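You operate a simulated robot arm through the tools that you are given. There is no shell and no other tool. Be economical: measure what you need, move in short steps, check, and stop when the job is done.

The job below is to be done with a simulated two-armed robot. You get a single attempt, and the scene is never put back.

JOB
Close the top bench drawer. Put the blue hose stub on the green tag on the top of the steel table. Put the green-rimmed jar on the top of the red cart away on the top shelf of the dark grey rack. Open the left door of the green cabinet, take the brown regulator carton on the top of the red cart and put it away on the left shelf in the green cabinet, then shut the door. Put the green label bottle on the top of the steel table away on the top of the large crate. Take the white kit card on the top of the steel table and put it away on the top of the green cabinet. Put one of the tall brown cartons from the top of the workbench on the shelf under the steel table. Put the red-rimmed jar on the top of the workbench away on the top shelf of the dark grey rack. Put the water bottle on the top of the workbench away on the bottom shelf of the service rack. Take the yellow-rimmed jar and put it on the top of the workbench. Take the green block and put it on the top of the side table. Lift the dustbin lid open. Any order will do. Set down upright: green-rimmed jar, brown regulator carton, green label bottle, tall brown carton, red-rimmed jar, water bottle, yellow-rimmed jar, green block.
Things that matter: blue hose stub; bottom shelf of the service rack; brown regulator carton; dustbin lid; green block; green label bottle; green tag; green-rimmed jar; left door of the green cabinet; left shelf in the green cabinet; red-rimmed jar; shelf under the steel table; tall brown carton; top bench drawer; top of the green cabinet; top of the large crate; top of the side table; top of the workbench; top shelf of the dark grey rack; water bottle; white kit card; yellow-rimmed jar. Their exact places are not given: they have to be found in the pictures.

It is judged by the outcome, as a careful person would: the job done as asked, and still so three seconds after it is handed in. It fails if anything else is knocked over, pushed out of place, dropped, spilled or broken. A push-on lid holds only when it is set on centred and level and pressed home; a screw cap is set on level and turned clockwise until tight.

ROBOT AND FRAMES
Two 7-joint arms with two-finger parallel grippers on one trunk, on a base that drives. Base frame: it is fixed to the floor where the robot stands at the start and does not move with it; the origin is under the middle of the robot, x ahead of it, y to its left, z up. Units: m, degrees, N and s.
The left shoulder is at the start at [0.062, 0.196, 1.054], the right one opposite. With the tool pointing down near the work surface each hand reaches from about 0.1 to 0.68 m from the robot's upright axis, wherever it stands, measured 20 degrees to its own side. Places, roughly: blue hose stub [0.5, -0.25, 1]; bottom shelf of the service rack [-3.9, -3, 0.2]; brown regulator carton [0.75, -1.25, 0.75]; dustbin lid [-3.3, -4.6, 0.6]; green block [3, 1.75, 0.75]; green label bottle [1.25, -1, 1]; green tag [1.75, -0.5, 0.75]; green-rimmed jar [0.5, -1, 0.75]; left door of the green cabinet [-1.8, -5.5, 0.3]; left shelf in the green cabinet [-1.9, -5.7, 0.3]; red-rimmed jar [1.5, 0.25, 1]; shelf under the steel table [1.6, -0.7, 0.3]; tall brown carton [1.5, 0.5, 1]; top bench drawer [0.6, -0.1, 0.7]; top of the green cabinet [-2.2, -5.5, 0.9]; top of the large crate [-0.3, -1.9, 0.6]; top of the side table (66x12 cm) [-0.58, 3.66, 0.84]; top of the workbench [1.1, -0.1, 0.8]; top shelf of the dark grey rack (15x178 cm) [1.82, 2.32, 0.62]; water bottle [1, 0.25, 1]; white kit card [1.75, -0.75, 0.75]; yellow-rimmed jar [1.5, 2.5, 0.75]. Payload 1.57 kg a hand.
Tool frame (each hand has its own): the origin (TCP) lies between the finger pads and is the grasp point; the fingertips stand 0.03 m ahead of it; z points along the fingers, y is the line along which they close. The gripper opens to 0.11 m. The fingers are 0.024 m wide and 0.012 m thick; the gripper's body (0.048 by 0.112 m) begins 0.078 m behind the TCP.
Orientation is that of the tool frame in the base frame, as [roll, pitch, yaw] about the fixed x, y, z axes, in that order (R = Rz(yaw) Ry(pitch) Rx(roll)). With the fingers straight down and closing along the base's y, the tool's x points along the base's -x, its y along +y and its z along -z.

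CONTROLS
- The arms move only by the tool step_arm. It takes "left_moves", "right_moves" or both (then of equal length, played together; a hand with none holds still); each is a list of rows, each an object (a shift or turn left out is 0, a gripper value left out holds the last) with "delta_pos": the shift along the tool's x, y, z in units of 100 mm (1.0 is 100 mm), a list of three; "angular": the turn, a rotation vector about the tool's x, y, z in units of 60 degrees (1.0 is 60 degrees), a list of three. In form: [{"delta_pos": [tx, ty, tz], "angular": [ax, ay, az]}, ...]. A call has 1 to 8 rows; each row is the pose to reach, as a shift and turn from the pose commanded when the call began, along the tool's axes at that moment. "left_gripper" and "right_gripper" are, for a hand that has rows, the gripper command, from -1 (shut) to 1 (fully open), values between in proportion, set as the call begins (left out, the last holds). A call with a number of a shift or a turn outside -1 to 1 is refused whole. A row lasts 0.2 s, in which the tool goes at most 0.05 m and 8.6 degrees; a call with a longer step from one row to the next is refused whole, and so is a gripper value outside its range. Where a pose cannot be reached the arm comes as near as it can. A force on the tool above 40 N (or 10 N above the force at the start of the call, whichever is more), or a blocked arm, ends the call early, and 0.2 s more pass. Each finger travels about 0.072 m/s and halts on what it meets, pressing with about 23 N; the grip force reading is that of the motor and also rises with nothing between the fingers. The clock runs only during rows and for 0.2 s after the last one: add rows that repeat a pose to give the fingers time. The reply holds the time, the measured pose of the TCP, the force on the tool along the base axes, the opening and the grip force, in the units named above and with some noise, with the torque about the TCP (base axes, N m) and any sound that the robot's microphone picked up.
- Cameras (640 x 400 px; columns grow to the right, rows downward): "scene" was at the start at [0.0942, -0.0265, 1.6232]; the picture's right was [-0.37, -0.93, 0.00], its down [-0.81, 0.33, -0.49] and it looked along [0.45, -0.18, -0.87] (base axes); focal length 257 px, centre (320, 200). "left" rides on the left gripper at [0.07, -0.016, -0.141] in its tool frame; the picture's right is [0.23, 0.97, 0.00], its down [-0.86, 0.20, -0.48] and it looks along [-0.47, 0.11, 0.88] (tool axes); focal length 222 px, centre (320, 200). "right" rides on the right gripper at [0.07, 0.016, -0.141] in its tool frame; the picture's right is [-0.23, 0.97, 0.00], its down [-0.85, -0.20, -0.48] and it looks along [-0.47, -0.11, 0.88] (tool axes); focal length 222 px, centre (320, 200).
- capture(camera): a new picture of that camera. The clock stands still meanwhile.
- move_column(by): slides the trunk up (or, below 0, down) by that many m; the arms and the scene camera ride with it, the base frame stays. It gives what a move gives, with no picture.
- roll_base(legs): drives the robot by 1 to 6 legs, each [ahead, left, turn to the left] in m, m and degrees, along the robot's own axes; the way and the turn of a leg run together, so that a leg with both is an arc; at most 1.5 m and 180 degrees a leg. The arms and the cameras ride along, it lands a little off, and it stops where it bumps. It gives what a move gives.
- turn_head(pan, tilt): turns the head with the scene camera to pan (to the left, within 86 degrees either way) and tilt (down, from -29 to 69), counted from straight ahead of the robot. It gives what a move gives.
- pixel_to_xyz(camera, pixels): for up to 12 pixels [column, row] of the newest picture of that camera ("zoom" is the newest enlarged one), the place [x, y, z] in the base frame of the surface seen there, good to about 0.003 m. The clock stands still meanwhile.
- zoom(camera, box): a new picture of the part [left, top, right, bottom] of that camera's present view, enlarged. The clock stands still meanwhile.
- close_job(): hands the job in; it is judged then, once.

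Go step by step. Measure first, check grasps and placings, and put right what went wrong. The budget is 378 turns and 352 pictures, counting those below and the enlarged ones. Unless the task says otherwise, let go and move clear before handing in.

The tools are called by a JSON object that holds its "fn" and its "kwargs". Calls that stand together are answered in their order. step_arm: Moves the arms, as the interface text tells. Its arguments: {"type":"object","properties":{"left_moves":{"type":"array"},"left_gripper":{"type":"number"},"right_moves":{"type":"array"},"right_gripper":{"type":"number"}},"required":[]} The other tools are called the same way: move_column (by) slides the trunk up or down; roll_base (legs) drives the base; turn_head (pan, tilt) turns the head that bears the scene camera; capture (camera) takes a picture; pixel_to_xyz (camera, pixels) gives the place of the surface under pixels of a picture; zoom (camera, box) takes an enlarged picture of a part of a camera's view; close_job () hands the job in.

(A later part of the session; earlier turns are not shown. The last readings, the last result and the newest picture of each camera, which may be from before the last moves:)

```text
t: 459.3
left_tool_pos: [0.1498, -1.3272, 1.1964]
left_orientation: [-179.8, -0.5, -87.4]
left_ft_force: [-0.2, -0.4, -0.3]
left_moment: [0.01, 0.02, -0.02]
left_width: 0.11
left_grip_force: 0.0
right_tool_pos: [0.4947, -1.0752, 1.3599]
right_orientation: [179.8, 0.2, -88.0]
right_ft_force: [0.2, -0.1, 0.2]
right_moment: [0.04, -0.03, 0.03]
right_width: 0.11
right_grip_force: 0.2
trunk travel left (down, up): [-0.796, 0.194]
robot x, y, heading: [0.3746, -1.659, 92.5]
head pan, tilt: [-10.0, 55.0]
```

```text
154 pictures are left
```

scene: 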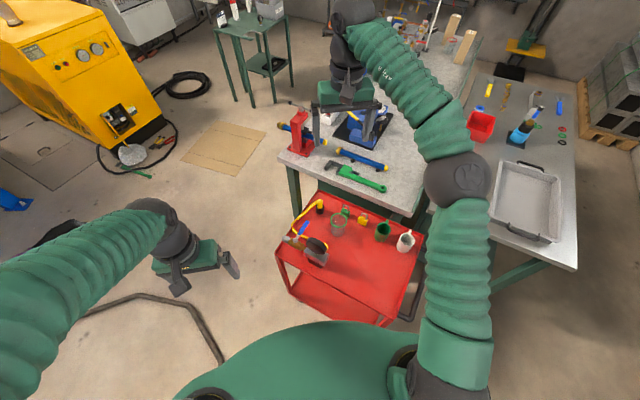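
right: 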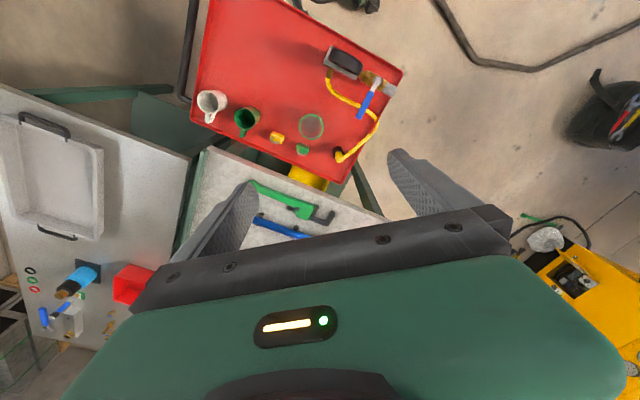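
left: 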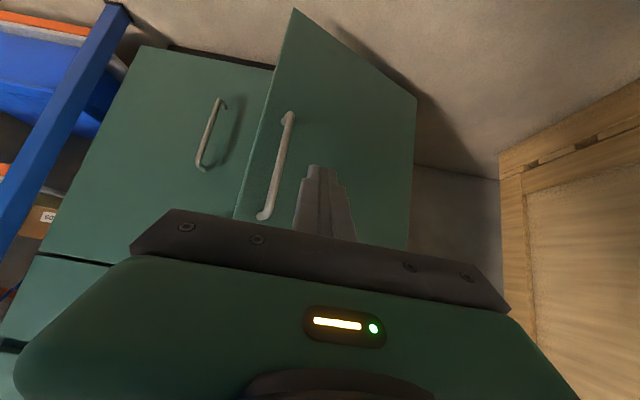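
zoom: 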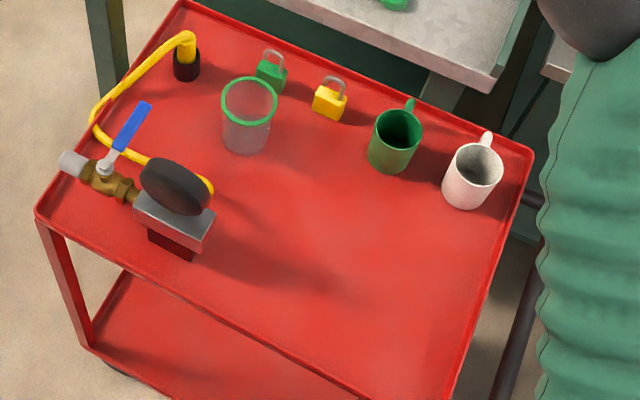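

Green-rimmed jar: centre [0.526,-1.035], rim z 0.87, Ø≈6.5 cm. Tilt the right hand 45° (coming in at heading ≈100° to avoid gauge and padlock).

{"fn": "step_arm", "kwargs": {"right_moves": [{"delta_pos": [0.2, 0, 0], "angular": [0, 0, -0.133]}, {"delta_pos": [0.4, 0, 0], "angular": [0, 0, -0.133]}, {"delta_pos": [0.6, 0, 0], "angular": [0, 0, -0.133]}], "right_gripper": 0.6}}

{"fn": "move_column", "kwargs": {"by": -0.3}}

{"fn": "step_arm", "kwargs": {"right_moves": [{"delta_pos": [0.1, 0, 0], "angular": [0, -0.13, 0]}, {"delta_pos": [0.2, 0, 0], "angular": [0, -0.26, 0]}, {"delta_pos": [0.3, 0, 0], "angular": [0, -0.39, 0]}, {"delta_pos": [0.4, 0, 0], "angular": [0, -0.52, 0]}, {"delta_pos": [0.4, 0, 0], "angular": [0, -0.65, 0]}, {"delta_pos": [0.4, 0, 0], "angular": [0, -0.75, 0]}]}}

{"fn": "capture", "kwargs": {"camera": "right"}}

{"fn": "capture", "kwargs": {"camera": "scene"}}

```text
t: 460.1
left_tool_pos: [0.1516, -1.3267, 1.1967]
left_orientation: [-179.8, -0.5, -87.5]
left_ft_force: [0.2, -0.3, 0.3]
left_moment: [0.0, 0.03, 0.05]
left_width: 0.1102
left_grip_force: 0.0
right_tool_pos: [0.498, -1.137, 1.3604]
right_orientation: [179.7, 0.3, -79.7]
right_ft_force: [-0.5, 0.1, -0.3]
right_moment: [0.01, -0.02, 0.0]
right_width: 0.088
right_grip_force: 0.1
trunk travel left (down, up): [-0.796, 0.194]
robot x, y, heading: [0.3749, -1.6566, 92.7]
head pan, tilt: [-10.0, 55.0]
```

```text
t: 463.1
left_tool_pos: [0.1513, -1.3275, 0.8961]
left_orientation: [-179.7, -0.6, -87.5]
left_ft_force: [0.2, 0.6, -0.1]
left_moment: [-0.03, 0.02, -0.03]
left_width: 0.1098
left_grip_force: 0.0
right_tool_pos: [0.4978, -1.1366, 1.0585]
right_orientation: [179.9, 0.4, -79.8]
right_ft_force: [-0.2, 0.2, 0.2]
right_moment: [0.02, 0.0, 0.01]
right_width: 0.0881
right_grip_force: 0.1
trunk travel left (down, up): [-0.496, 0.494]
robot x, y, heading: [0.3732, -1.6543, 92.7]
head pan, tilt: [-10.0, 55.0]
```

```text
t: 464.5
left_tool_pos: [0.151, -1.3276, 0.897]
left_orientation: [-179.9, -0.5, -87.5]
left_ft_force: [0.2, 0.0, 0.0]
left_moment: [0.0, 0.01, -0.03]
left_width: 0.1099
left_grip_force: 0.0
right_tool_pos: [0.5065, -1.176, 1.0604]
right_orientation: [179.5, 45.4, -80.2]
right_ft_force: [0.9, 0.7, 0.0]
right_moment: [0.02, -0.01, 0.01]
right_width: 0.0879
right_grip_force: 0.1
trunk travel left (down, up): [-0.496, 0.494]
robot x, y, heading: [0.3716, -1.6549, 92.4]
head pan, tilt: [-10.0, 55.0]
```

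```text
153 pictures are left
```

right: 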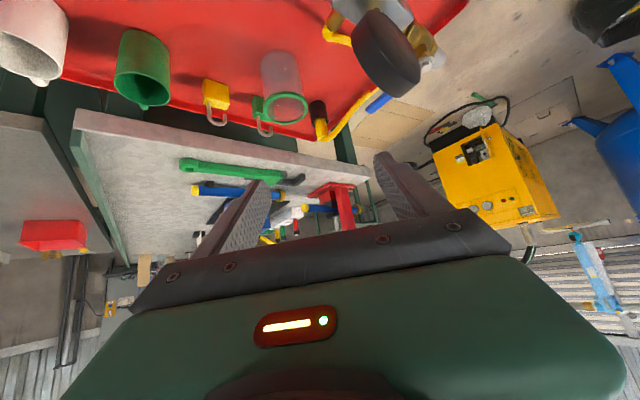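

```text
152 pictures are left
```

scene: 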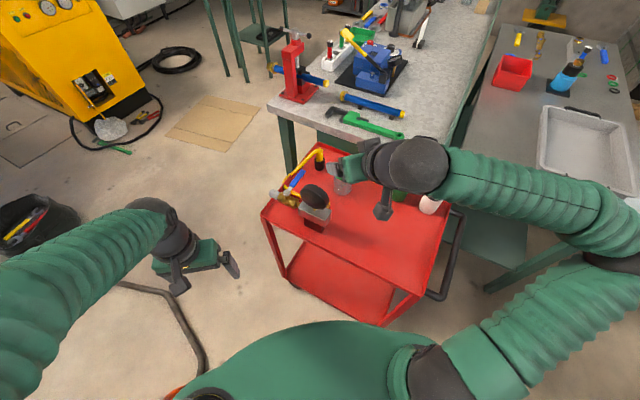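

{"fn": "step_arm", "kwargs": {"right_moves": [{"delta_pos": [0.2, -0.15, 0.3]}, {"delta_pos": [0.4, -0.3, 0.6]}, {"delta_pos": [0.6, -0.43, 0.9]}]}}

{"fn": "capture", "kwargs": {"camera": "right"}}

```text
t: 465.3
left_tool_pos: [0.1499, -1.3257, 0.8962]
left_orientation: [-179.8, -0.6, -87.5]
left_ft_force: [0.4, -0.1, 0.0]
left_moment: [-0.03, 0.01, -0.01]
left_width: 0.11
left_grip_force: 0.0
right_tool_pos: [0.5435, -1.1478, 0.9517]
right_orientation: [179.6, 45.3, -80.2]
right_ft_force: [0.4, -0.4, 0.4]
right_moment: [0.0, 0.0, 0.02]
right_width: 0.088
right_grip_force: 0.1
trunk travel left (down, up): [-0.496, 0.494]
robot x, y, heading: [0.3737, -1.66, 92.7]
head pan, tilt: [-10.0, 55.0]
```

```text
151 pictures are left
```

right: 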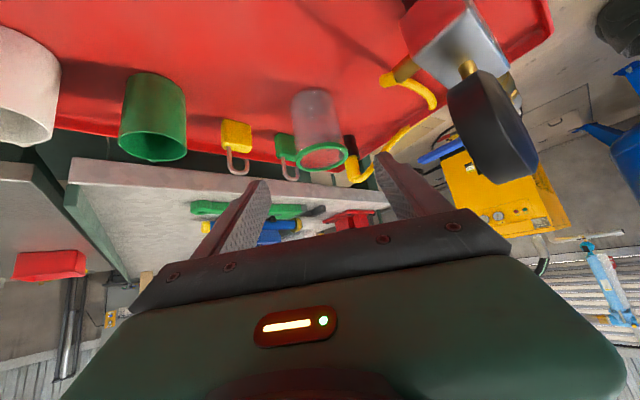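

Centred on the jar. Advance half way and recheck.

{"fn": "step_arm", "kwargs": {"right_moves": [{"delta_pos": [0.03, 0, 0.3]}, {"delta_pos": [0.06, 0, 0.6]}, {"delta_pos": [0.08, 0, 0.9]}]}}

{"fn": "capture", "kwargs": {"camera": "right"}}

```text
t: 466.1
left_tool_pos: [0.1488, -1.3259, 0.896]
left_orientation: [-179.8, -0.6, -87.7]
left_ft_force: [-1.0, -0.4, 0.0]
left_moment: [-0.02, -0.02, 0.0]
left_width: 0.1102
left_grip_force: 0.1
right_tool_pos: [0.5315, -1.0895, 0.8833]
right_orientation: [179.6, 45.3, -80.2]
right_ft_force: [0.5, -0.1, 0.0]
right_moment: [0.0, 0.01, -0.01]
right_width: 0.0882
right_grip_force: 0.1
trunk travel left (down, up): [-0.496, 0.494]
robot x, y, heading: [0.3735, -1.6593, 92.8]
head pan, tilt: [-10.0, 55.0]
```

```text
150 pictures are left
```

right: 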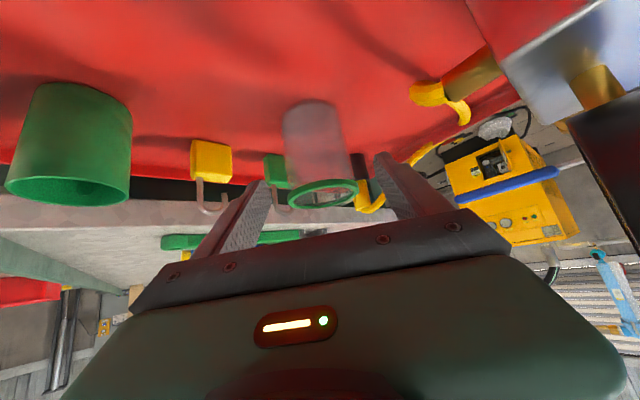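

Advance 6.5 cm more and grip.

{"fn": "step_arm", "kwargs": {"right_moves": [{"delta_pos": [0.0, 0, 0.22]}, {"delta_pos": [0.0, 0, 0.44]}, {"delta_pos": [0.0, 0, 0.66]}], "right_gripper": 0.5}}

{"fn": "step_arm", "kwargs": {"right_moves": [{"delta_pos": [0, 0, 0]}, {"delta_pos": [0, 0, 0]}, {"delta_pos": [0, 0, 0]}], "right_gripper": -1}}

{"fn": "capture", "kwargs": {"camera": "right"}}

```text
t: 466.9
left_tool_pos: [0.1495, -1.3268, 0.8965]
left_orientation: [-179.7, -0.6, -87.7]
left_ft_force: [-1.0, -1.4, 0.6]
left_moment: [-0.05, 0.03, -0.01]
left_width: 0.1101
left_grip_force: 0.0
right_tool_pos: [0.5239, -1.0428, 0.8385]
right_orientation: [179.8, 45.2, -80.1]
right_ft_force: [0.0, -0.4, 0.3]
right_moment: [-0.02, 0.0, 0.0]
right_width: 0.0828
right_grip_force: 0.1
trunk travel left (down, up): [-0.496, 0.494]
robot x, y, heading: [0.3709, -1.6584, 92.8]
head pan, tilt: [-10.0, 55.0]
```

```text
t: 467.7
left_tool_pos: [0.1499, -1.3269, 0.8961]
left_orientation: [-179.8, -0.5, -87.4]
left_ft_force: [0.1, 0.3, -1.1]
left_moment: [0.03, -0.04, -0.04]
left_width: 0.11
left_grip_force: 0.0
right_tool_pos: [0.5238, -1.0433, 0.8369]
right_orientation: [179.7, 45.3, -80.2]
right_ft_force: [1.1, 0.5, 0.6]
right_moment: [0.06, -0.07, 0.02]
right_width: 0.0647
right_grip_force: 22.8
trunk travel left (down, up): [-0.496, 0.494]
robot x, y, heading: [0.374, -1.656, 92.5]
head pan, tilt: [-10.0, 55.0]
```

```text
149 pictures are left
```

right: 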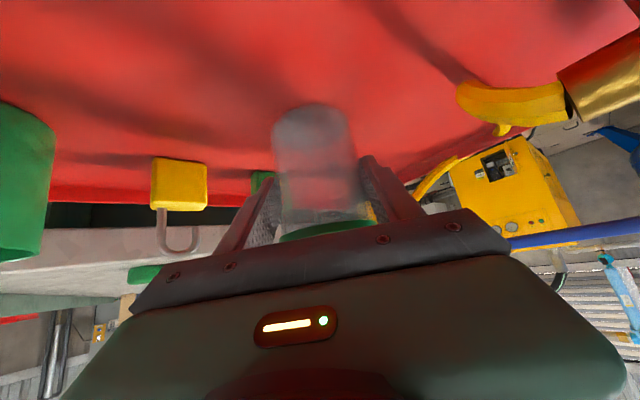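

Jar gripped at 6.5 cm. Lift and raise.

{"fn": "step_arm", "kwargs": {"right_moves": [{"delta_pos": [-0.2, 0, -0.2]}, {"delta_pos": [-0.45, 0, -0.45]}, {"delta_pos": [-0.71, 0, -0.7]}]}}

{"fn": "move_column", "kwargs": {"by": 0.38}}

{"fn": "capture", "kwargs": {"camera": "scene"}}

```text
t: 468.5
left_tool_pos: [0.15, -1.3278, 0.8967]
left_orientation: [-179.8, -0.5, -87.5]
left_ft_force: [-1.1, -0.2, 0.5]
left_moment: [0.0, 0.01, 0.0]
left_width: 0.1101
left_grip_force: 0.1
right_tool_pos: [0.5217, -1.0425, 0.9378]
right_orientation: [179.9, 45.5, -79.9]
right_ft_force: [-0.5, 0.9, 0.0]
right_moment: [-0.04, 0.0, -0.03]
right_width: 0.0649
right_grip_force: 23.0
trunk travel left (down, up): [-0.496, 0.494]
robot x, y, heading: [0.3754, -1.6562, 92.7]
head pan, tilt: [-10.0, 55.0]
```

```text
t: 472.2
left_tool_pos: [0.1508, -1.3261, 1.277]
left_orientation: [-179.8, -0.5, -87.5]
left_ft_force: [-0.2, 0.0, 0.0]
left_moment: [0.04, -0.04, 0.03]
left_width: 0.11
left_grip_force: 0.0
right_tool_pos: [0.5232, -1.0431, 1.3169]
right_orientation: [179.7, 45.3, -80.1]
right_ft_force: [-0.9, 0.5, -0.1]
right_moment: [0.0, -0.02, -0.02]
right_width: 0.0649
right_grip_force: 23.2
trunk travel left (down, up): [-0.876, 0.114]
robot x, y, heading: [0.3736, -1.6541, 92.8]
head pan, tilt: [-10.0, 55.0]
```

```text
148 pictures are left
```

scene: 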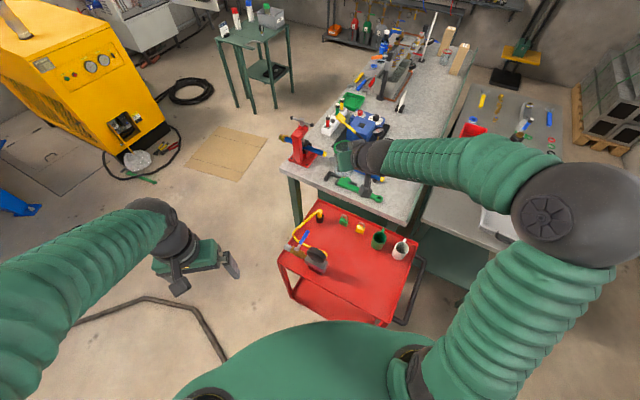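

Green jar in hand. Drive around behind the steel table to the bench's left end (the gap by the bucket is too tight).

{"fn": "roll_base", "kwargs": {"legs": [[0, 0, -39.5], [0, -1.0, 0], [1.4, 0, 0]]}}

{"fn": "turn_head", "kwargs": {"pan": 0, "tilt": 40}}

{"fn": "capture", "kwargs": {"camera": "scene"}}

```text
t: 485.9
left_tool_pos: [2.067, -0.7289, 1.277]
left_orientation: [-179.9, -0.4, -127.8]
left_ft_force: [-0.3, 0.1, 0.2]
left_moment: [0.01, 0.0, -0.01]
left_width: 0.11
left_grip_force: 0.0
right_tool_pos: [2.5347, -0.7536, 1.3171]
right_orientation: [179.6, 45.2, -120.3]
right_ft_force: [0.9, -0.2, 0.2]
right_moment: [-0.06, 0.01, -0.03]
right_width: 0.0651
right_grip_force: 23.2
trunk travel left (down, up): [-0.876, 0.114]
robot x, y, heading: [2.025, -1.1265, 52.6]
head pan, tilt: [-10.0, 55.0]
```

```text
t: 486.6
left_tool_pos: [2.0671, -0.7289, 1.2773]
left_orientation: [-179.8, -0.6, -127.7]
left_ft_force: [-0.5, 0.5, -0.1]
left_moment: [0.0, -0.02, 0.01]
left_width: 0.1099
left_grip_force: 0.1
right_tool_pos: [2.5354, -0.7519, 1.3166]
right_orientation: [179.8, 45.3, -120.2]
right_ft_force: [0.0, 0.9, -0.6]
right_moment: [-0.01, -0.02, -0.01]
right_width: 0.0649
right_grip_force: 22.9
trunk travel left (down, up): [-0.876, 0.114]
robot x, y, heading: [2.0243, -1.126, 52.6]
head pan, tilt: [0.0, 40.0]
```

```text
147 pictures are left
```

scene: 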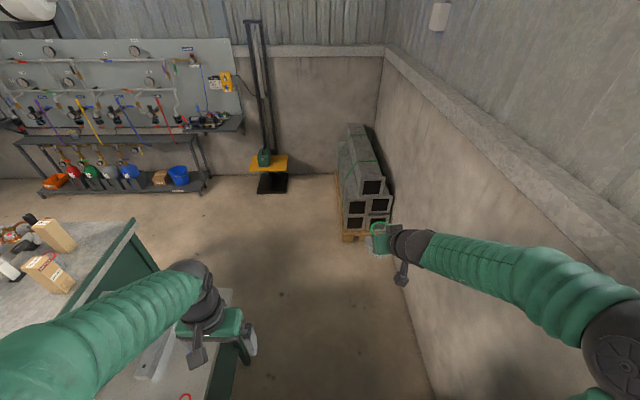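

{"fn": "zoom", "kwargs": {"camera": "scene", "box": [0, 30, 300, 210]}}

{"fn": "pixel_to_xyz", "kwargs": {"camera": "scene", "pixels": [[264, 155], [268, 165], [210, 122], [235, 128], [22, 145], [200, 140], [120, 140], [70, 143], [190, 115], [270, 190], [345, 235], [255, 170]]}}

```text
2.13 times, centred on (150, 120) of scene
```

zoom: 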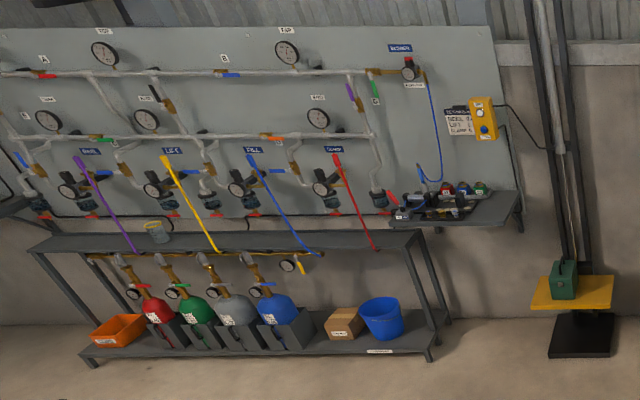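

```text
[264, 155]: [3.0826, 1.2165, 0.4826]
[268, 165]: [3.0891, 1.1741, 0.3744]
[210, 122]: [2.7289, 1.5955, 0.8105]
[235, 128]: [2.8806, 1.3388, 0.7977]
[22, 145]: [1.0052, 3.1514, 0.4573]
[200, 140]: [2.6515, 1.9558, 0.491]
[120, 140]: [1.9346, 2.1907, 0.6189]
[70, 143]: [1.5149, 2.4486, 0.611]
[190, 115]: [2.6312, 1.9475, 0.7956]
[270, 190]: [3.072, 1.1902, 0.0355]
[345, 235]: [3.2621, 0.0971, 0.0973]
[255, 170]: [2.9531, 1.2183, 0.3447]
```

The wall shelf right of the rack has red, blue and green blocks (zoom ~447/463/481,188); measure, plus the yellow-rimmed jar.

{"fn": "pixel_to_xyz", "kwargs": {"camera": "zoom", "pixels": [[481, 187], [463, 187], [447, 187], [157, 225], [157, 240], [490, 220], [515, 195], [400, 215], [562, 280]]}}

{"fn": "zoom", "kwargs": {"camera": "scene", "box": [170, 85, 290, 165]}}

{"fn": "zoom", "kwargs": {"camera": "scene", "box": [10, 90, 210, 190]}}

```text
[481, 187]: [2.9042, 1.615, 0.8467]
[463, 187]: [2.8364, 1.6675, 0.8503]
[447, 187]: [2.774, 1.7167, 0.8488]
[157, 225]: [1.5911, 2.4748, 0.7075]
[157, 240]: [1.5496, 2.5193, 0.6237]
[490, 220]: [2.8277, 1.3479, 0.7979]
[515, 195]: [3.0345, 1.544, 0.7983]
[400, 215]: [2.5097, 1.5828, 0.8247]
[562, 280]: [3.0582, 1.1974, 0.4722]
```

```text
5.00 times, centred on (230, 125) of scene
```

zoom: 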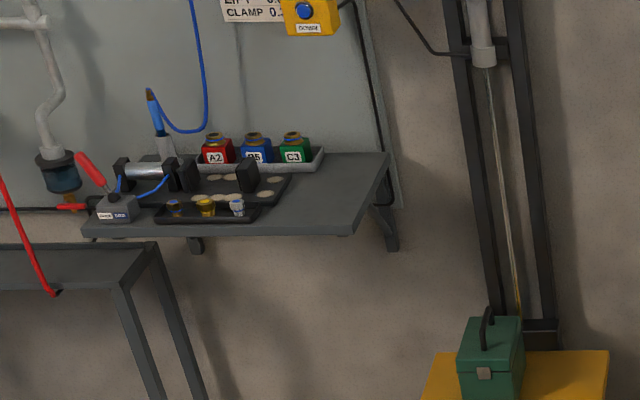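

```text
3.20 times, centred on (110, 140) of scene
```

zoom: 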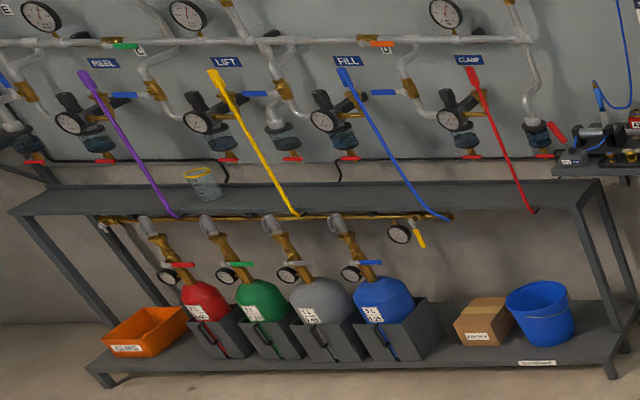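

The green block is the "C3" block on the wall shelf; the yellow-rimmed jar is on the rack's top shelf. Continue to the bench's left end and turn to face along the bench.

{"fn": "roll_base", "kwargs": {"legs": [[1.4, 0, 0], [0, 0, 90], [0, 0, 90]]}}

{"fn": "roll_base", "kwargs": {"legs": [[0, -0.6, 0], [0, -0.6, 0]]}}

{"fn": "turn_head", "kwargs": {"pan": 10, "tilt": 50}}

{"fn": "capture", "kwargs": {"camera": "scene"}}

```text
t: 501.3
left_tool_pos: [2.8402, -0.4041, 1.2769]
left_orientation: [-179.8, -0.5, 50.8]
left_ft_force: [0.2, 0.3, 0.6]
left_moment: [0.02, 0.0, 0.03]
left_width: 0.1099
left_grip_force: 0.1
right_tool_pos: [2.3721, -0.3669, 1.3165]
right_orientation: [179.7, 45.3, 58.1]
right_ft_force: [-0.4, 0.1, -1.2]
right_moment: [0.05, 0.01, 0.01]
right_width: 0.0644
right_grip_force: 23.4
trunk travel left (down, up): [-0.876, 0.114]
robot x, y, heading: [2.8931, -0.0087, -128.8]
head pan, tilt: [0.0, 40.0]
```

```text
t: 507.6
left_tool_pos: [1.9147, 0.3467, 1.2756]
left_orientation: [-179.6, -0.4, 50.5]
left_ft_force: [0.0, -0.2, 0.2]
left_moment: [0.0, -0.01, -0.02]
left_width: 0.11
left_grip_force: 0.1
right_tool_pos: [1.4483, 0.384, 1.3183]
right_orientation: [-180.0, 45.2, 58.2]
right_ft_force: [0.6, 0.1, -0.8]
right_moment: [0.0, 0.03, 0.0]
right_width: 0.0646
right_grip_force: 22.6
trunk travel left (down, up): [-0.876, 0.114]
robot x, y, heading: [1.965, 0.7452, -129.3]
head pan, tilt: [0.0, 40.0]
```

```text
t: 508.4
left_tool_pos: [1.915, 0.3488, 1.2767]
left_orientation: [-179.7, -0.4, 50.4]
left_ft_force: [0.9, 0.1, -0.6]
left_moment: [0.0, -0.01, -0.01]
left_width: 0.1103
left_grip_force: 0.1
right_tool_pos: [1.448, 0.3857, 1.3193]
right_orientation: [179.8, 45.3, 58.1]
right_ft_force: [-0.5, 0.5, -0.6]
right_moment: [-0.03, 0.03, 0.0]
right_width: 0.0645
right_grip_force: 22.7
trunk travel left (down, up): [-0.876, 0.114]
robot x, y, heading: [1.9658, 0.7432, -129.4]
head pan, tilt: [10.0, 50.0]
```

```text
143 pictures are left
```

scene: 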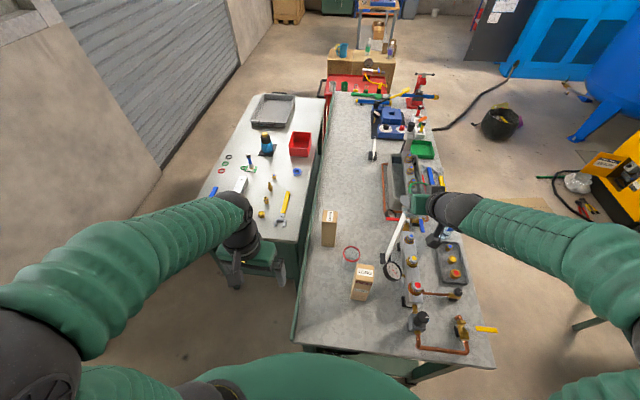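

{"fn": "zoom", "kwargs": {"camera": "scene", "box": [290, 190, 430, 310]}}

{"fn": "pixel_to_xyz", "kwargs": {"camera": "zoom", "pixels": [[255, 213], [295, 213], [275, 200], [277, 226], [275, 240], [290, 270], [360, 275], [320, 300], [150, 85], [215, 95], [160, 180], [210, 190]]}}

```text
3.33 times, centred on (360, 250) of scene
```

zoom: 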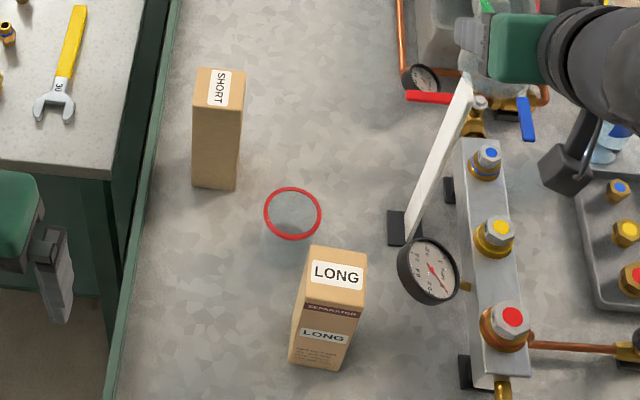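

```text
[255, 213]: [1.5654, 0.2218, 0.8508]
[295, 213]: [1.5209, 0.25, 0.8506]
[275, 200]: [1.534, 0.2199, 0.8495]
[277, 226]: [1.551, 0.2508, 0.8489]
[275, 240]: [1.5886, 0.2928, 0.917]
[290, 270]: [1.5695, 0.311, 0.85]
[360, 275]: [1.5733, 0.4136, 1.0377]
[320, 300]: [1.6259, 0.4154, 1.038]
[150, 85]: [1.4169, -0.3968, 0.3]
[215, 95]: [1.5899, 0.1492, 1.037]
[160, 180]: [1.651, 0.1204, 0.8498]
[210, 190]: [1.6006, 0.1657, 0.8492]
```

{"fn": "pixel_to_xyz", "kwargs": {"camera": "zoom", "pixels": [[265, 213], [320, 213], [292, 189], [292, 239], [268, 225], [316, 225], [292, 260], [235, 80], [200, 75], [192, 185], [235, 190], [310, 260]]}}

```text
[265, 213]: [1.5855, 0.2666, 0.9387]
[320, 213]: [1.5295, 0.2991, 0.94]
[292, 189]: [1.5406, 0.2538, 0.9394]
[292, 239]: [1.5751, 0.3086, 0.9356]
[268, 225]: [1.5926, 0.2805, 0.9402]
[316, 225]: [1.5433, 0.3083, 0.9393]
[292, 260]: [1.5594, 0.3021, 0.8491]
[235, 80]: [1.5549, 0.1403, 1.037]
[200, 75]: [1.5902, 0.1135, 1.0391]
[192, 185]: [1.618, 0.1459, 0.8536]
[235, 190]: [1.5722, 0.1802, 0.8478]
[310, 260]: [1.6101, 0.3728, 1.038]
```

Red-rimmed jar: centre [1.558,0.282], rim z 0.939, with LONG and SHORT cartons near. I'll take it with the left hand, tilted and angled 30° from the right-free side.

{"fn": "roll_base", "kwargs": {"legs": [[0, -0.12, 0]]}}

{"fn": "step_arm", "kwargs": {"left_moves": [{"angular": [0, 0, 0.12]}, {"angular": [0, 0, 0.24]}, {"angular": [0, 0, 0.36]}, {"angular": [0, 0, 0.455]}], "right_moves": [{"delta_pos": [0.18, -0.1, -0.18]}, {"delta_pos": [0.36, -0.2, -0.36]}, {"delta_pos": [0.5, -0.3, -0.5]}, {"delta_pos": [0.6, -0.4, -0.6]}], "left_gripper": 0.6}}

{"fn": "move_column", "kwargs": {"by": -0.06}}

{"fn": "step_arm", "kwargs": {"left_moves": [{"delta_pos": [0, 0, 0.1], "angular": [0, -0.13, 0]}, {"delta_pos": [0, 0, 0.2], "angular": [0, -0.26, 0]}, {"delta_pos": [0, 0, 0.3], "angular": [0, -0.39, 0]}, {"delta_pos": [0, 0, 0.4], "angular": [0, -0.52, 0]}, {"delta_pos": [0, 0, 0.5], "angular": [0, -0.65, 0]}, {"delta_pos": [0, 0, 0.6], "angular": [0, -0.75, 0]}]}}

{"fn": "capture", "kwargs": {"camera": "scene"}}

{"fn": "capture", "kwargs": {"camera": "left"}}

```text
t: 509.6
left_tool_pos: [1.8508, 0.4024, 1.2708]
left_orientation: [-178.2, -0.5, 50.9]
left_ft_force: [0.6, 0.0, -0.4]
left_moment: [-0.04, -0.03, 0.03]
left_width: 0.11
left_grip_force: 0.1
right_tool_pos: [1.3853, 0.4369, 1.3229]
right_orientation: [-177.9, 45.2, 60.0]
right_ft_force: [1.1, -1.3, -0.1]
right_moment: [0.04, 0.04, -0.08]
right_width: 0.0643
right_grip_force: 23.1
trunk travel left (down, up): [-0.876, 0.114]
robot x, y, heading: [1.8773, 0.8144, -129.0]
head pan, tilt: [10.0, 50.0]
```

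```text
t: 510.6
left_tool_pos: [1.8415, 0.4093, 1.2742]
left_orientation: [-178.8, 0.0, 23.7]
left_ft_force: [0.3, -0.5, -0.1]
left_moment: [0.0, 0.01, -0.02]
left_width: 0.088
left_grip_force: 0.1
right_tool_pos: [1.3859, 0.5392, 1.3213]
right_orientation: [-178.8, 45.3, 59.4]
right_ft_force: [0.4, -0.1, 0.0]
right_moment: [0.06, 0.02, -0.05]
right_width: 0.065
right_grip_force: 22.9
trunk travel left (down, up): [-0.876, 0.114]
robot x, y, heading: [1.8767, 0.8171, -128.9]
head pan, tilt: [10.0, 50.0]
```

```text
t: 511.6
left_tool_pos: [1.8285, 0.422, 1.2162]
left_orientation: [-179.4, -0.1, 23.7]
left_ft_force: [-0.1, -0.7, 0.6]
left_moment: [0.0, 0.0, 0.03]
left_width: 0.0879
left_grip_force: 0.2
right_tool_pos: [1.3727, 0.5506, 1.2606]
right_orientation: [-179.8, 45.5, 58.6]
right_ft_force: [0.6, 0.8, -0.5]
right_moment: [0.03, 0.0, 0.01]
right_width: 0.0643
right_grip_force: 23.1
trunk travel left (down, up): [-0.816, 0.174]
robot x, y, heading: [1.8765, 0.8177, -129.2]
head pan, tilt: [10.0, 50.0]
```

```text
t: 513.0
left_tool_pos: [1.8254, 0.3299, 1.1638]
left_orientation: [-178.9, 44.7, 24.4]
left_ft_force: [-0.3, -0.8, -0.2]
left_moment: [-0.01, 0.04, -0.04]
left_width: 0.0881
left_grip_force: 0.1
left hand out of reach, approached as far as the arm can: row 3, 4, 5, 6
right_tool_pos: [1.3709, 0.5483, 1.2577]
right_orientation: [-180.0, 45.3, 58.5]
right_ft_force: [0.7, -0.2, 0.0]
right_moment: [0.01, -0.03, 0.0]
right_width: 0.0645
right_grip_force: 23.1
trunk travel left (down, up): [-0.816, 0.174]
robot x, y, heading: [1.8739, 0.8182, -129.0]
head pan, tilt: [10.0, 50.0]
```

```text
141 pictures are left
```

scene: 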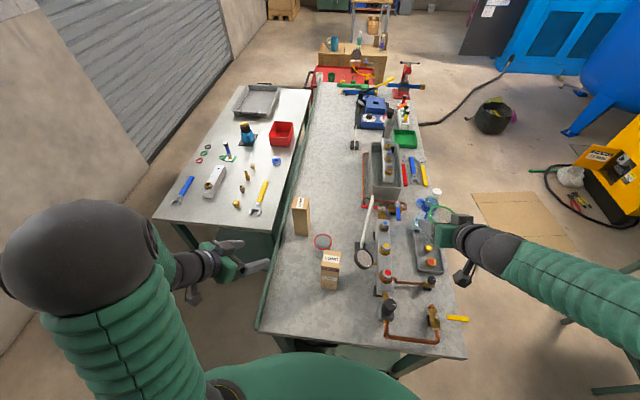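

```text
140 pictures are left
```

left: 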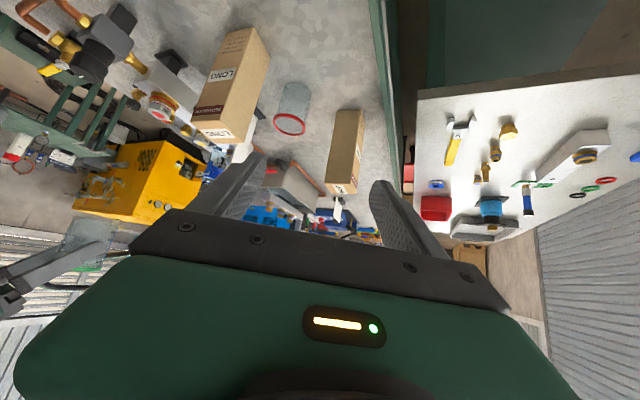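

The hand is already nearly on the approach line; advance along the fingers with a 6 cm sideways shift.

{"fn": "step_arm", "kwargs": {"left_moves": [{"delta_pos": [0, -0.2, 0.3]}, {"delta_pos": [0, -0.4, 0.6]}, {"delta_pos": [0, -0.64, 0.9]}]}}

{"fn": "step_arm", "kwargs": {"left_moves": [{"delta_pos": [0.03, 0, 0.4]}, {"delta_pos": [0.07, 0, 0.8]}, {"delta_pos": [0.07, 0, 1.0]}]}}

{"fn": "capture", "kwargs": {"camera": "left"}}

{"fn": "capture", "kwargs": {"camera": "scene"}}

```text
t: 513.8
left_tool_pos: [1.7315, 0.3596, 1.0997]
left_orientation: [-179.4, 44.6, 23.9]
left_ft_force: [0.6, 0.6, -0.5]
left_moment: [0.0, 0.01, 0.03]
left_width: 0.0881
left_grip_force: 0.0
left hand out of reach, approached as far as the arm can: row 1, 2, 3
right_tool_pos: [1.3657, 0.5535, 1.2588]
right_orientation: [179.6, 45.4, 58.3]
right_ft_force: [-0.1, 1.0, -1.0]
right_moment: [0.0, 0.01, 0.01]
right_width: 0.0643
right_grip_force: 22.8
trunk travel left (down, up): [-0.816, 0.174]
robot x, y, heading: [1.8796, 0.8216, -129.0]
head pan, tilt: [10.0, 50.0]
```

```text
t: 514.6
left_tool_pos: [1.671, 0.3346, 1.0253]
left_orientation: [-179.7, 44.7, 23.8]
left_ft_force: [-0.8, -0.5, -0.1]
left_moment: [-0.02, 0.01, 0.03]
left_width: 0.088
left_grip_force: 0.0
right_tool_pos: [1.3642, 0.5571, 1.2583]
right_orientation: [179.5, 45.6, 58.2]
right_ft_force: [-0.3, -0.2, -1.4]
right_moment: [-0.01, 0.01, 0.01]
right_width: 0.0644
right_grip_force: 23.0
trunk travel left (down, up): [-0.816, 0.174]
robot x, y, heading: [1.8739, 0.8178, -129.2]
head pan, tilt: [10.0, 50.0]
```

```text
139 pictures are left
```

left: 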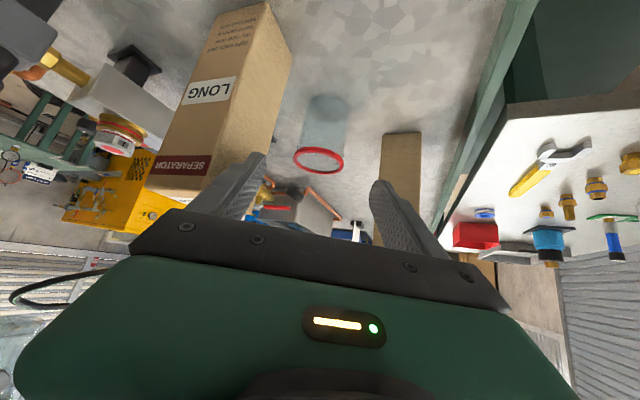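

```text
138 pictures are left
```

scene: 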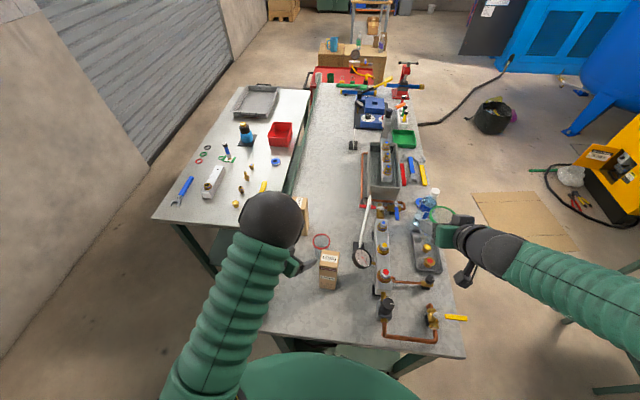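

Aligned with the jar; keep the opening modest and advance.

{"fn": "step_arm", "kwargs": {"left_moves": [{"delta_pos": [0, 0.02, 0.3]}, {"delta_pos": [0, 0.02, 0.6]}, {"delta_pos": [0, 0.02, 0.9]}], "left_gripper": 0.48}}

{"fn": "capture", "kwargs": {"camera": "left"}}

```text
t: 515.4
left_tool_pos: [1.6149, 0.3071, 0.9603]
left_orientation: [-179.8, 44.7, 23.8]
left_ft_force: [-0.6, -1.1, -0.3]
left_moment: [-0.02, -0.04, 0.05]
left_width: 0.0808
left_grip_force: 0.0
right_tool_pos: [1.3646, 0.5572, 1.2582]
right_orientation: [179.4, 45.5, 58.2]
right_ft_force: [0.0, 0.6, -0.7]
right_moment: [0.02, 0.0, 0.03]
right_width: 0.0644
right_grip_force: 23.1
trunk travel left (down, up): [-0.816, 0.174]
robot x, y, heading: [1.8721, 0.8212, -129.0]
head pan, tilt: [10.0, 50.0]
```

```text
137 pictures are left
```

left: 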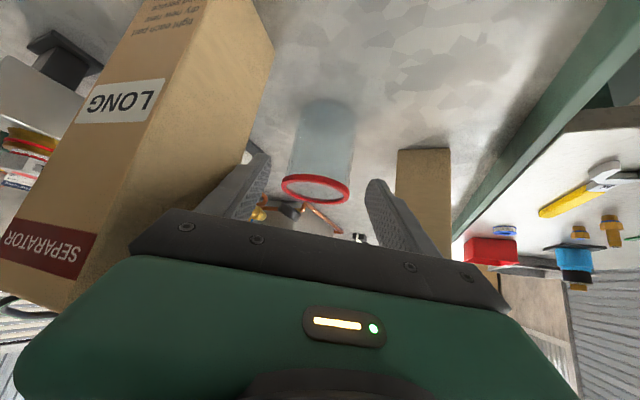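

The LONG carton is close to the hand's left side. Rotate the hand 12° further around the jar for clearance before going on.

{"fn": "step_arm", "kwargs": {"left_moves": [{"delta_pos": [0, 0.07, 0], "angular": [0.07, 0, 0.071]}, {"delta_pos": [0, 0.13, 0], "angular": [0.141, 0, 0.142]}, {"delta_pos": [0, 0.13, 0], "angular": [0.141, 0, 0.142]}]}}

{"fn": "capture", "kwargs": {"camera": "left"}}

```text
t: 516.2
left_tool_pos: [1.6221, 0.2931, 0.9604]
left_orientation: [-179.5, 44.7, 11.9]
left_ft_force: [-1.2, 0.4, 0.2]
left_moment: [0.02, 0.0, 0.01]
left_width: 0.0814
left_grip_force: 0.1
right_tool_pos: [1.3666, 0.5556, 1.2581]
right_orientation: [179.8, 45.6, 58.3]
right_ft_force: [-1.1, 0.5, -0.8]
right_moment: [0.04, 0.0, 0.02]
right_width: 0.0643
right_grip_force: 23.0
trunk travel left (down, up): [-0.816, 0.174]
robot x, y, heading: [1.8697, 0.8162, -129.3]
head pan, tilt: [10.0, 50.0]
```

```text
136 pictures are left
```

left: 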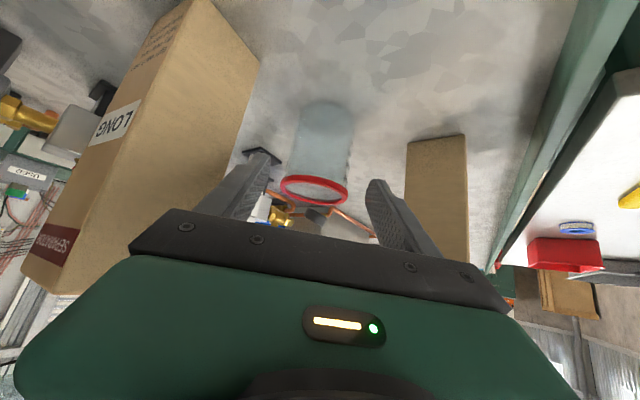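

{"fn": "step_arm", "kwargs": {"left_moves": [{"delta_pos": [0, -0.02, 0.3]}, {"delta_pos": [0, -0.02, 0.6]}, {"delta_pos": [0, -0.02, 0.9]}]}}

{"fn": "capture", "kwargs": {"camera": "left"}}

```text
t: 517.0
left_tool_pos: [1.5598, 0.2813, 0.8947]
left_orientation: [-179.5, 44.8, 12.1]
left_ft_force: [-0.8, 0.2, 0.7]
left_moment: [-0.02, -0.01, 0.03]
left_width: 0.0813
left_grip_force: 0.1
right_tool_pos: [1.3678, 0.5537, 1.2583]
right_orientation: [179.8, 45.5, 58.3]
right_ft_force: [0.1, 0.5, -1.4]
right_moment: [-0.01, -0.01, 0.03]
right_width: 0.0644
right_grip_force: 22.9
trunk travel left (down, up): [-0.816, 0.174]
robot x, y, heading: [1.8756, 0.8177, -128.8]
head pan, tilt: [10.0, 50.0]
```

```text
135 pictures are left
```

left: 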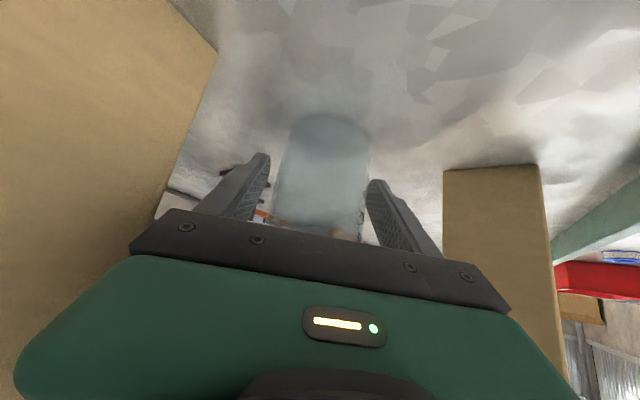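

Grip and lift straight up.

{"fn": "step_arm", "kwargs": {"left_moves": [{"delta_pos": [0, 0, 0]}, {"delta_pos": [0, 0, 0]}, {"delta_pos": [0, 0, 0]}], "left_gripper": -1}}

{"fn": "step_arm", "kwargs": {"left_moves": [{"delta_pos": [-0.2, 0, -0.2]}, {"delta_pos": [-0.45, 0, -0.45]}, {"delta_pos": [-0.7, 0, -0.71]}]}}

{"fn": "move_column", "kwargs": {"by": 0.15}}

{"fn": "capture", "kwargs": {"camera": "scene"}}

{"fn": "capture", "kwargs": {"camera": "left"}}

```text
t: 517.8
left_tool_pos: [1.5589, 0.2817, 0.8963]
left_orientation: [-179.3, 44.8, 12.0]
left_ft_force: [0.0, 0.6, 0.4]
left_moment: [-0.03, 0.03, 0.01]
left_width: 0.065
left_grip_force: 23.3
right_tool_pos: [1.3679, 0.5549, 1.2592]
right_orientation: [179.7, 45.6, 58.3]
right_ft_force: [0.2, 0.3, -0.2]
right_moment: [-0.01, 0.0, -0.02]
right_width: 0.0642
right_grip_force: 23.1
trunk travel left (down, up): [-0.816, 0.174]
robot x, y, heading: [1.8775, 0.8238, -128.9]
head pan, tilt: [10.0, 50.0]
```

```text
t: 518.6
left_tool_pos: [1.5609, 0.282, 0.9961]
left_orientation: [-179.5, 44.9, 12.0]
left_ft_force: [-0.8, 0.6, -0.8]
left_moment: [0.0, 0.01, 0.0]
left_width: 0.0651
left_grip_force: 23.1
right_tool_pos: [1.3682, 0.5544, 1.2584]
right_orientation: [179.7, 45.6, 58.4]
right_ft_force: [0.0, 0.4, -0.4]
right_moment: [-0.03, -0.02, 0.0]
right_width: 0.0642
right_grip_force: 23.0
trunk travel left (down, up): [-0.816, 0.174]
robot x, y, heading: [1.8719, 0.8177, -129.3]
head pan, tilt: [10.0, 50.0]
```

```text
t: 520.4
left_tool_pos: [1.5592, 0.2822, 1.1451]
left_orientation: [-179.4, 44.8, 12.0]
left_ft_force: [1.6, -0.3, -1.0]
left_moment: [0.04, 0.04, 0.0]
left_width: 0.0652
left_grip_force: 22.8
right_tool_pos: [1.3674, 0.5546, 1.409]
right_orientation: [179.9, 45.5, 58.4]
right_ft_force: [0.6, 0.5, -1.3]
right_moment: [0.0, 0.01, -0.01]
right_width: 0.0644
right_grip_force: 23.2
trunk travel left (down, up): [-0.966, 0.024]
robot x, y, heading: [1.8765, 0.8211, -129.3]
head pan, tilt: [10.0, 50.0]
```

```text
134 pictures are left
```

scene: 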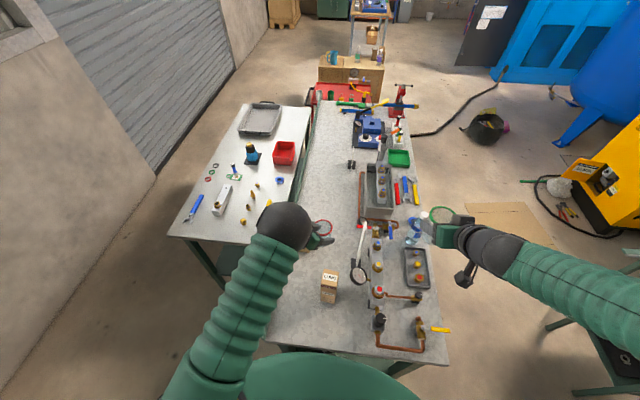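

```text
133 pictures are left
```

left: 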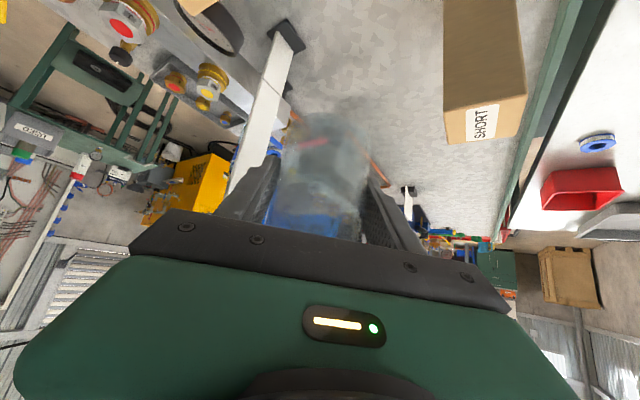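

Both cartons still stand; both jars held. Turn around to face the dark grey rack.

{"fn": "roll_base", "kwargs": {"legs": [[0, 0, 91], [0, 0, 91]]}}

{"fn": "turn_head", "kwargs": {"pan": 0, "tilt": 40}}

{"fn": "capture", "kwargs": {"camera": "scene"}}

```text
t: 528.5
left_tool_pos: [2.1665, 1.3661, 1.1456]
left_orientation: [-179.5, 44.8, -165.3]
left_ft_force: [0.5, -0.5, -0.6]
left_moment: [0.01, -0.01, 0.0]
left_width: 0.0648
left_grip_force: 22.8
right_tool_pos: [2.3708, 1.1039, 1.4095]
right_orientation: [179.8, 45.5, -119.0]
right_ft_force: [-0.3, 0.6, 0.6]
right_moment: [0.06, 0.05, -0.02]
right_width: 0.0642
right_grip_force: 23.1
trunk travel left (down, up): [-0.966, 0.024]
robot x, y, heading: [1.8763, 0.813, 53.4]
head pan, tilt: [10.0, 50.0]
```

```text
t: 529.2
left_tool_pos: [2.1634, 1.3661, 1.1459]
left_orientation: [-179.5, 45.1, -165.3]
left_ft_force: [0.4, -0.1, -0.4]
left_moment: [0.01, -0.03, 0.0]
left_width: 0.0652
left_grip_force: 23.5
right_tool_pos: [2.3699, 1.1038, 1.4087]
right_orientation: [179.8, 45.7, -118.8]
right_ft_force: [-1.1, -0.4, -0.1]
right_moment: [0.0, 0.02, 0.01]
right_width: 0.064
right_grip_force: 23.2
trunk travel left (down, up): [-0.966, 0.024]
robot x, y, heading: [1.8749, 0.8154, 53.5]
head pan, tilt: [0.0, 40.0]
```

```text
132 pictures are left
```

scene: 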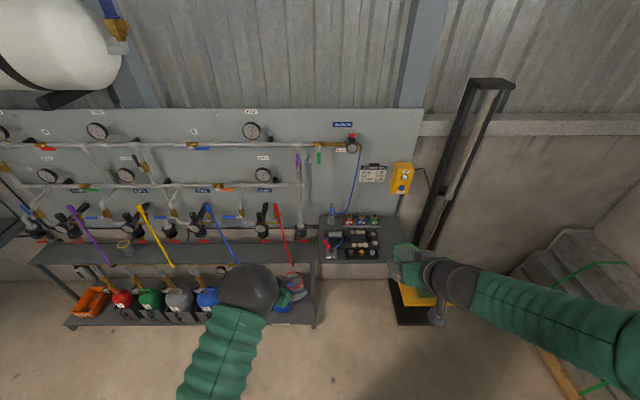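

{"fn": "zoom", "kwargs": {"camera": "scene", "box": [20, 180, 340, 330]}}

{"fn": "pixel_to_xyz", "kwargs": {"camera": "scene", "pixels": [[35, 264], [200, 266], [312, 268], [300, 245], [250, 245], [230, 243], [235, 258], [292, 262], [174, 264], [125, 243], [205, 240], [270, 250]]}}

```text
2.00 times, centred on (180, 255) of scene
```

zoom: 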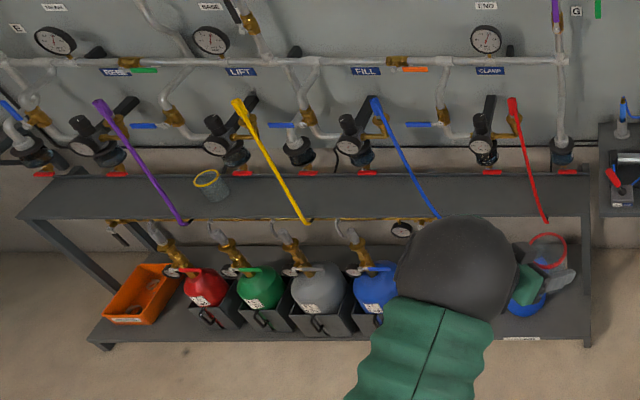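

```text
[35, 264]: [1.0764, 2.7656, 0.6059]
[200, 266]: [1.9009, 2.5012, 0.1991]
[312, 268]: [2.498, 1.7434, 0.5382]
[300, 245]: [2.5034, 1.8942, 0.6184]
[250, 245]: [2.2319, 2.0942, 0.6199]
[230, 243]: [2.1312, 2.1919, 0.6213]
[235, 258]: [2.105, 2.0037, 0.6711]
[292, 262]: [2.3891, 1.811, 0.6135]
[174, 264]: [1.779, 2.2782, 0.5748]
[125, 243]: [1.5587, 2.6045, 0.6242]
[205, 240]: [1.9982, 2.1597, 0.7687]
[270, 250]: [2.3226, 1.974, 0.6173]
```

{"fn": "pixel_to_xyz", "kwargs": {"camera": "zoom", "pixels": [[482, 155], [490, 172], [350, 150], [440, 213], [405, 150], [545, 218], [525, 160], [512, 105], [460, 200], [505, 200], [555, 165], [430, 185]]}}

```text
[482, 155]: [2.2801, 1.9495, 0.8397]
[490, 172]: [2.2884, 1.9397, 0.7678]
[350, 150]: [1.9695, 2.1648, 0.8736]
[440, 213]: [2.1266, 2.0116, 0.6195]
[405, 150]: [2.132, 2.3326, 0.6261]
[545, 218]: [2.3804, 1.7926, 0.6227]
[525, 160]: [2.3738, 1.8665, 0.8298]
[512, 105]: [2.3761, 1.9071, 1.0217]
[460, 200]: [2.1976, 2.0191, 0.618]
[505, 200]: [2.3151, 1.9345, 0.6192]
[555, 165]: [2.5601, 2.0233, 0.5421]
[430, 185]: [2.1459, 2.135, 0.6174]
```

Shelf z 0.62; best free spots: n≈0.555 (between blue rod and the CLAMP tap) and, after removing it, the yellow jar's place. First retract the left hand (red jar).

{"fn": "step_arm", "kwargs": {"left_moves": [{"delta_pos": [0.23, 0, -0.23], "angular": [-0.07, 0, -0.07]}, {"delta_pos": [0.46, 0, -0.46], "angular": [-0.14, 0, -0.14]}, {"delta_pos": [0.69, 0, -0.69], "angular": [-0.21, 0, -0.21]}, {"delta_pos": [0.69, 0, -0.69], "angular": [-0.28, 0, -0.28]}, {"delta_pos": [0.69, 0, -0.69], "angular": [-0.35, 0, -0.35]}], "right_moves": [{"angular": [0.05, 0, 0.05]}, {"angular": [0.095, 0, 0.093]}, {"angular": [0.095, 0, 0.093]}, {"angular": [0.095, 0, 0.093]}, {"angular": [0.095, 0, 0.093]}]}}

{"fn": "step_arm", "kwargs": {"left_moves": [{"delta_pos": [0.23, 0.1, -0.23]}, {"delta_pos": [0.46, 0.2, -0.46]}, {"delta_pos": [0.69, 0.3, -0.69]}]}}

{"fn": "capture", "kwargs": {"camera": "scene"}}

```text
t: 530.4
left_tool_pos: [2.0586, 1.3532, 1.1498]
left_orientation: [-179.8, 45.0, -133.7]
left_ft_force: [0.1, 0.4, -0.6]
left_moment: [-0.02, -0.03, 0.01]
left_width: 0.0652
left_grip_force: 23.1
right_tool_pos: [2.3719, 1.102, 1.4089]
right_orientation: [179.7, 45.5, -126.9]
right_ft_force: [0.7, -0.7, 0.4]
right_moment: [0.01, 0.04, 0.04]
right_width: 0.0642
right_grip_force: 23.1
trunk travel left (down, up): [-0.966, 0.024]
robot x, y, heading: [1.8729, 0.8184, 53.7]
head pan, tilt: [0.0, 40.0]
```

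```text
t: 531.4
left_tool_pos: [1.9758, 1.3333, 1.1889]
left_orientation: [-173.6, 51.2, -124.2]
left_ft_force: [-0.3, -0.1, 0.0]
left_moment: [0.01, 0.0, -0.03]
left_width: 0.0648
left_grip_force: 23.0
right_tool_pos: [2.3688, 1.1024, 1.4094]
right_orientation: [179.8, 45.5, -126.8]
right_ft_force: [-0.5, 0.3, -0.8]
right_moment: [0.04, 0.01, 0.01]
right_width: 0.0638
right_grip_force: 22.8
trunk travel left (down, up): [-0.966, 0.024]
robot x, y, heading: [1.8777, 0.8159, 53.7]
head pan, tilt: [0.0, 40.0]
stopped in row 3 (left hand): the arm was blocked; the commanded pose is now the measured one
```

```text
130 pictures are left
```

scene: 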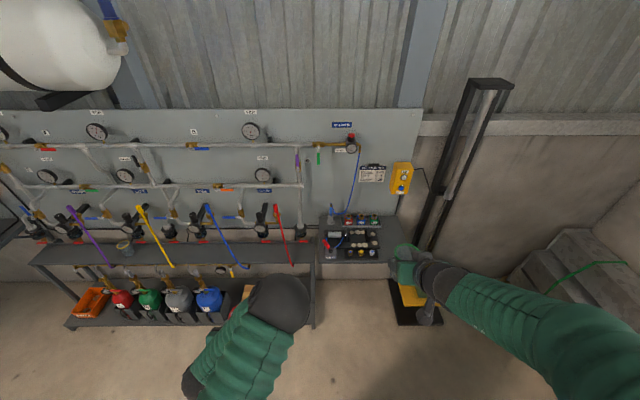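

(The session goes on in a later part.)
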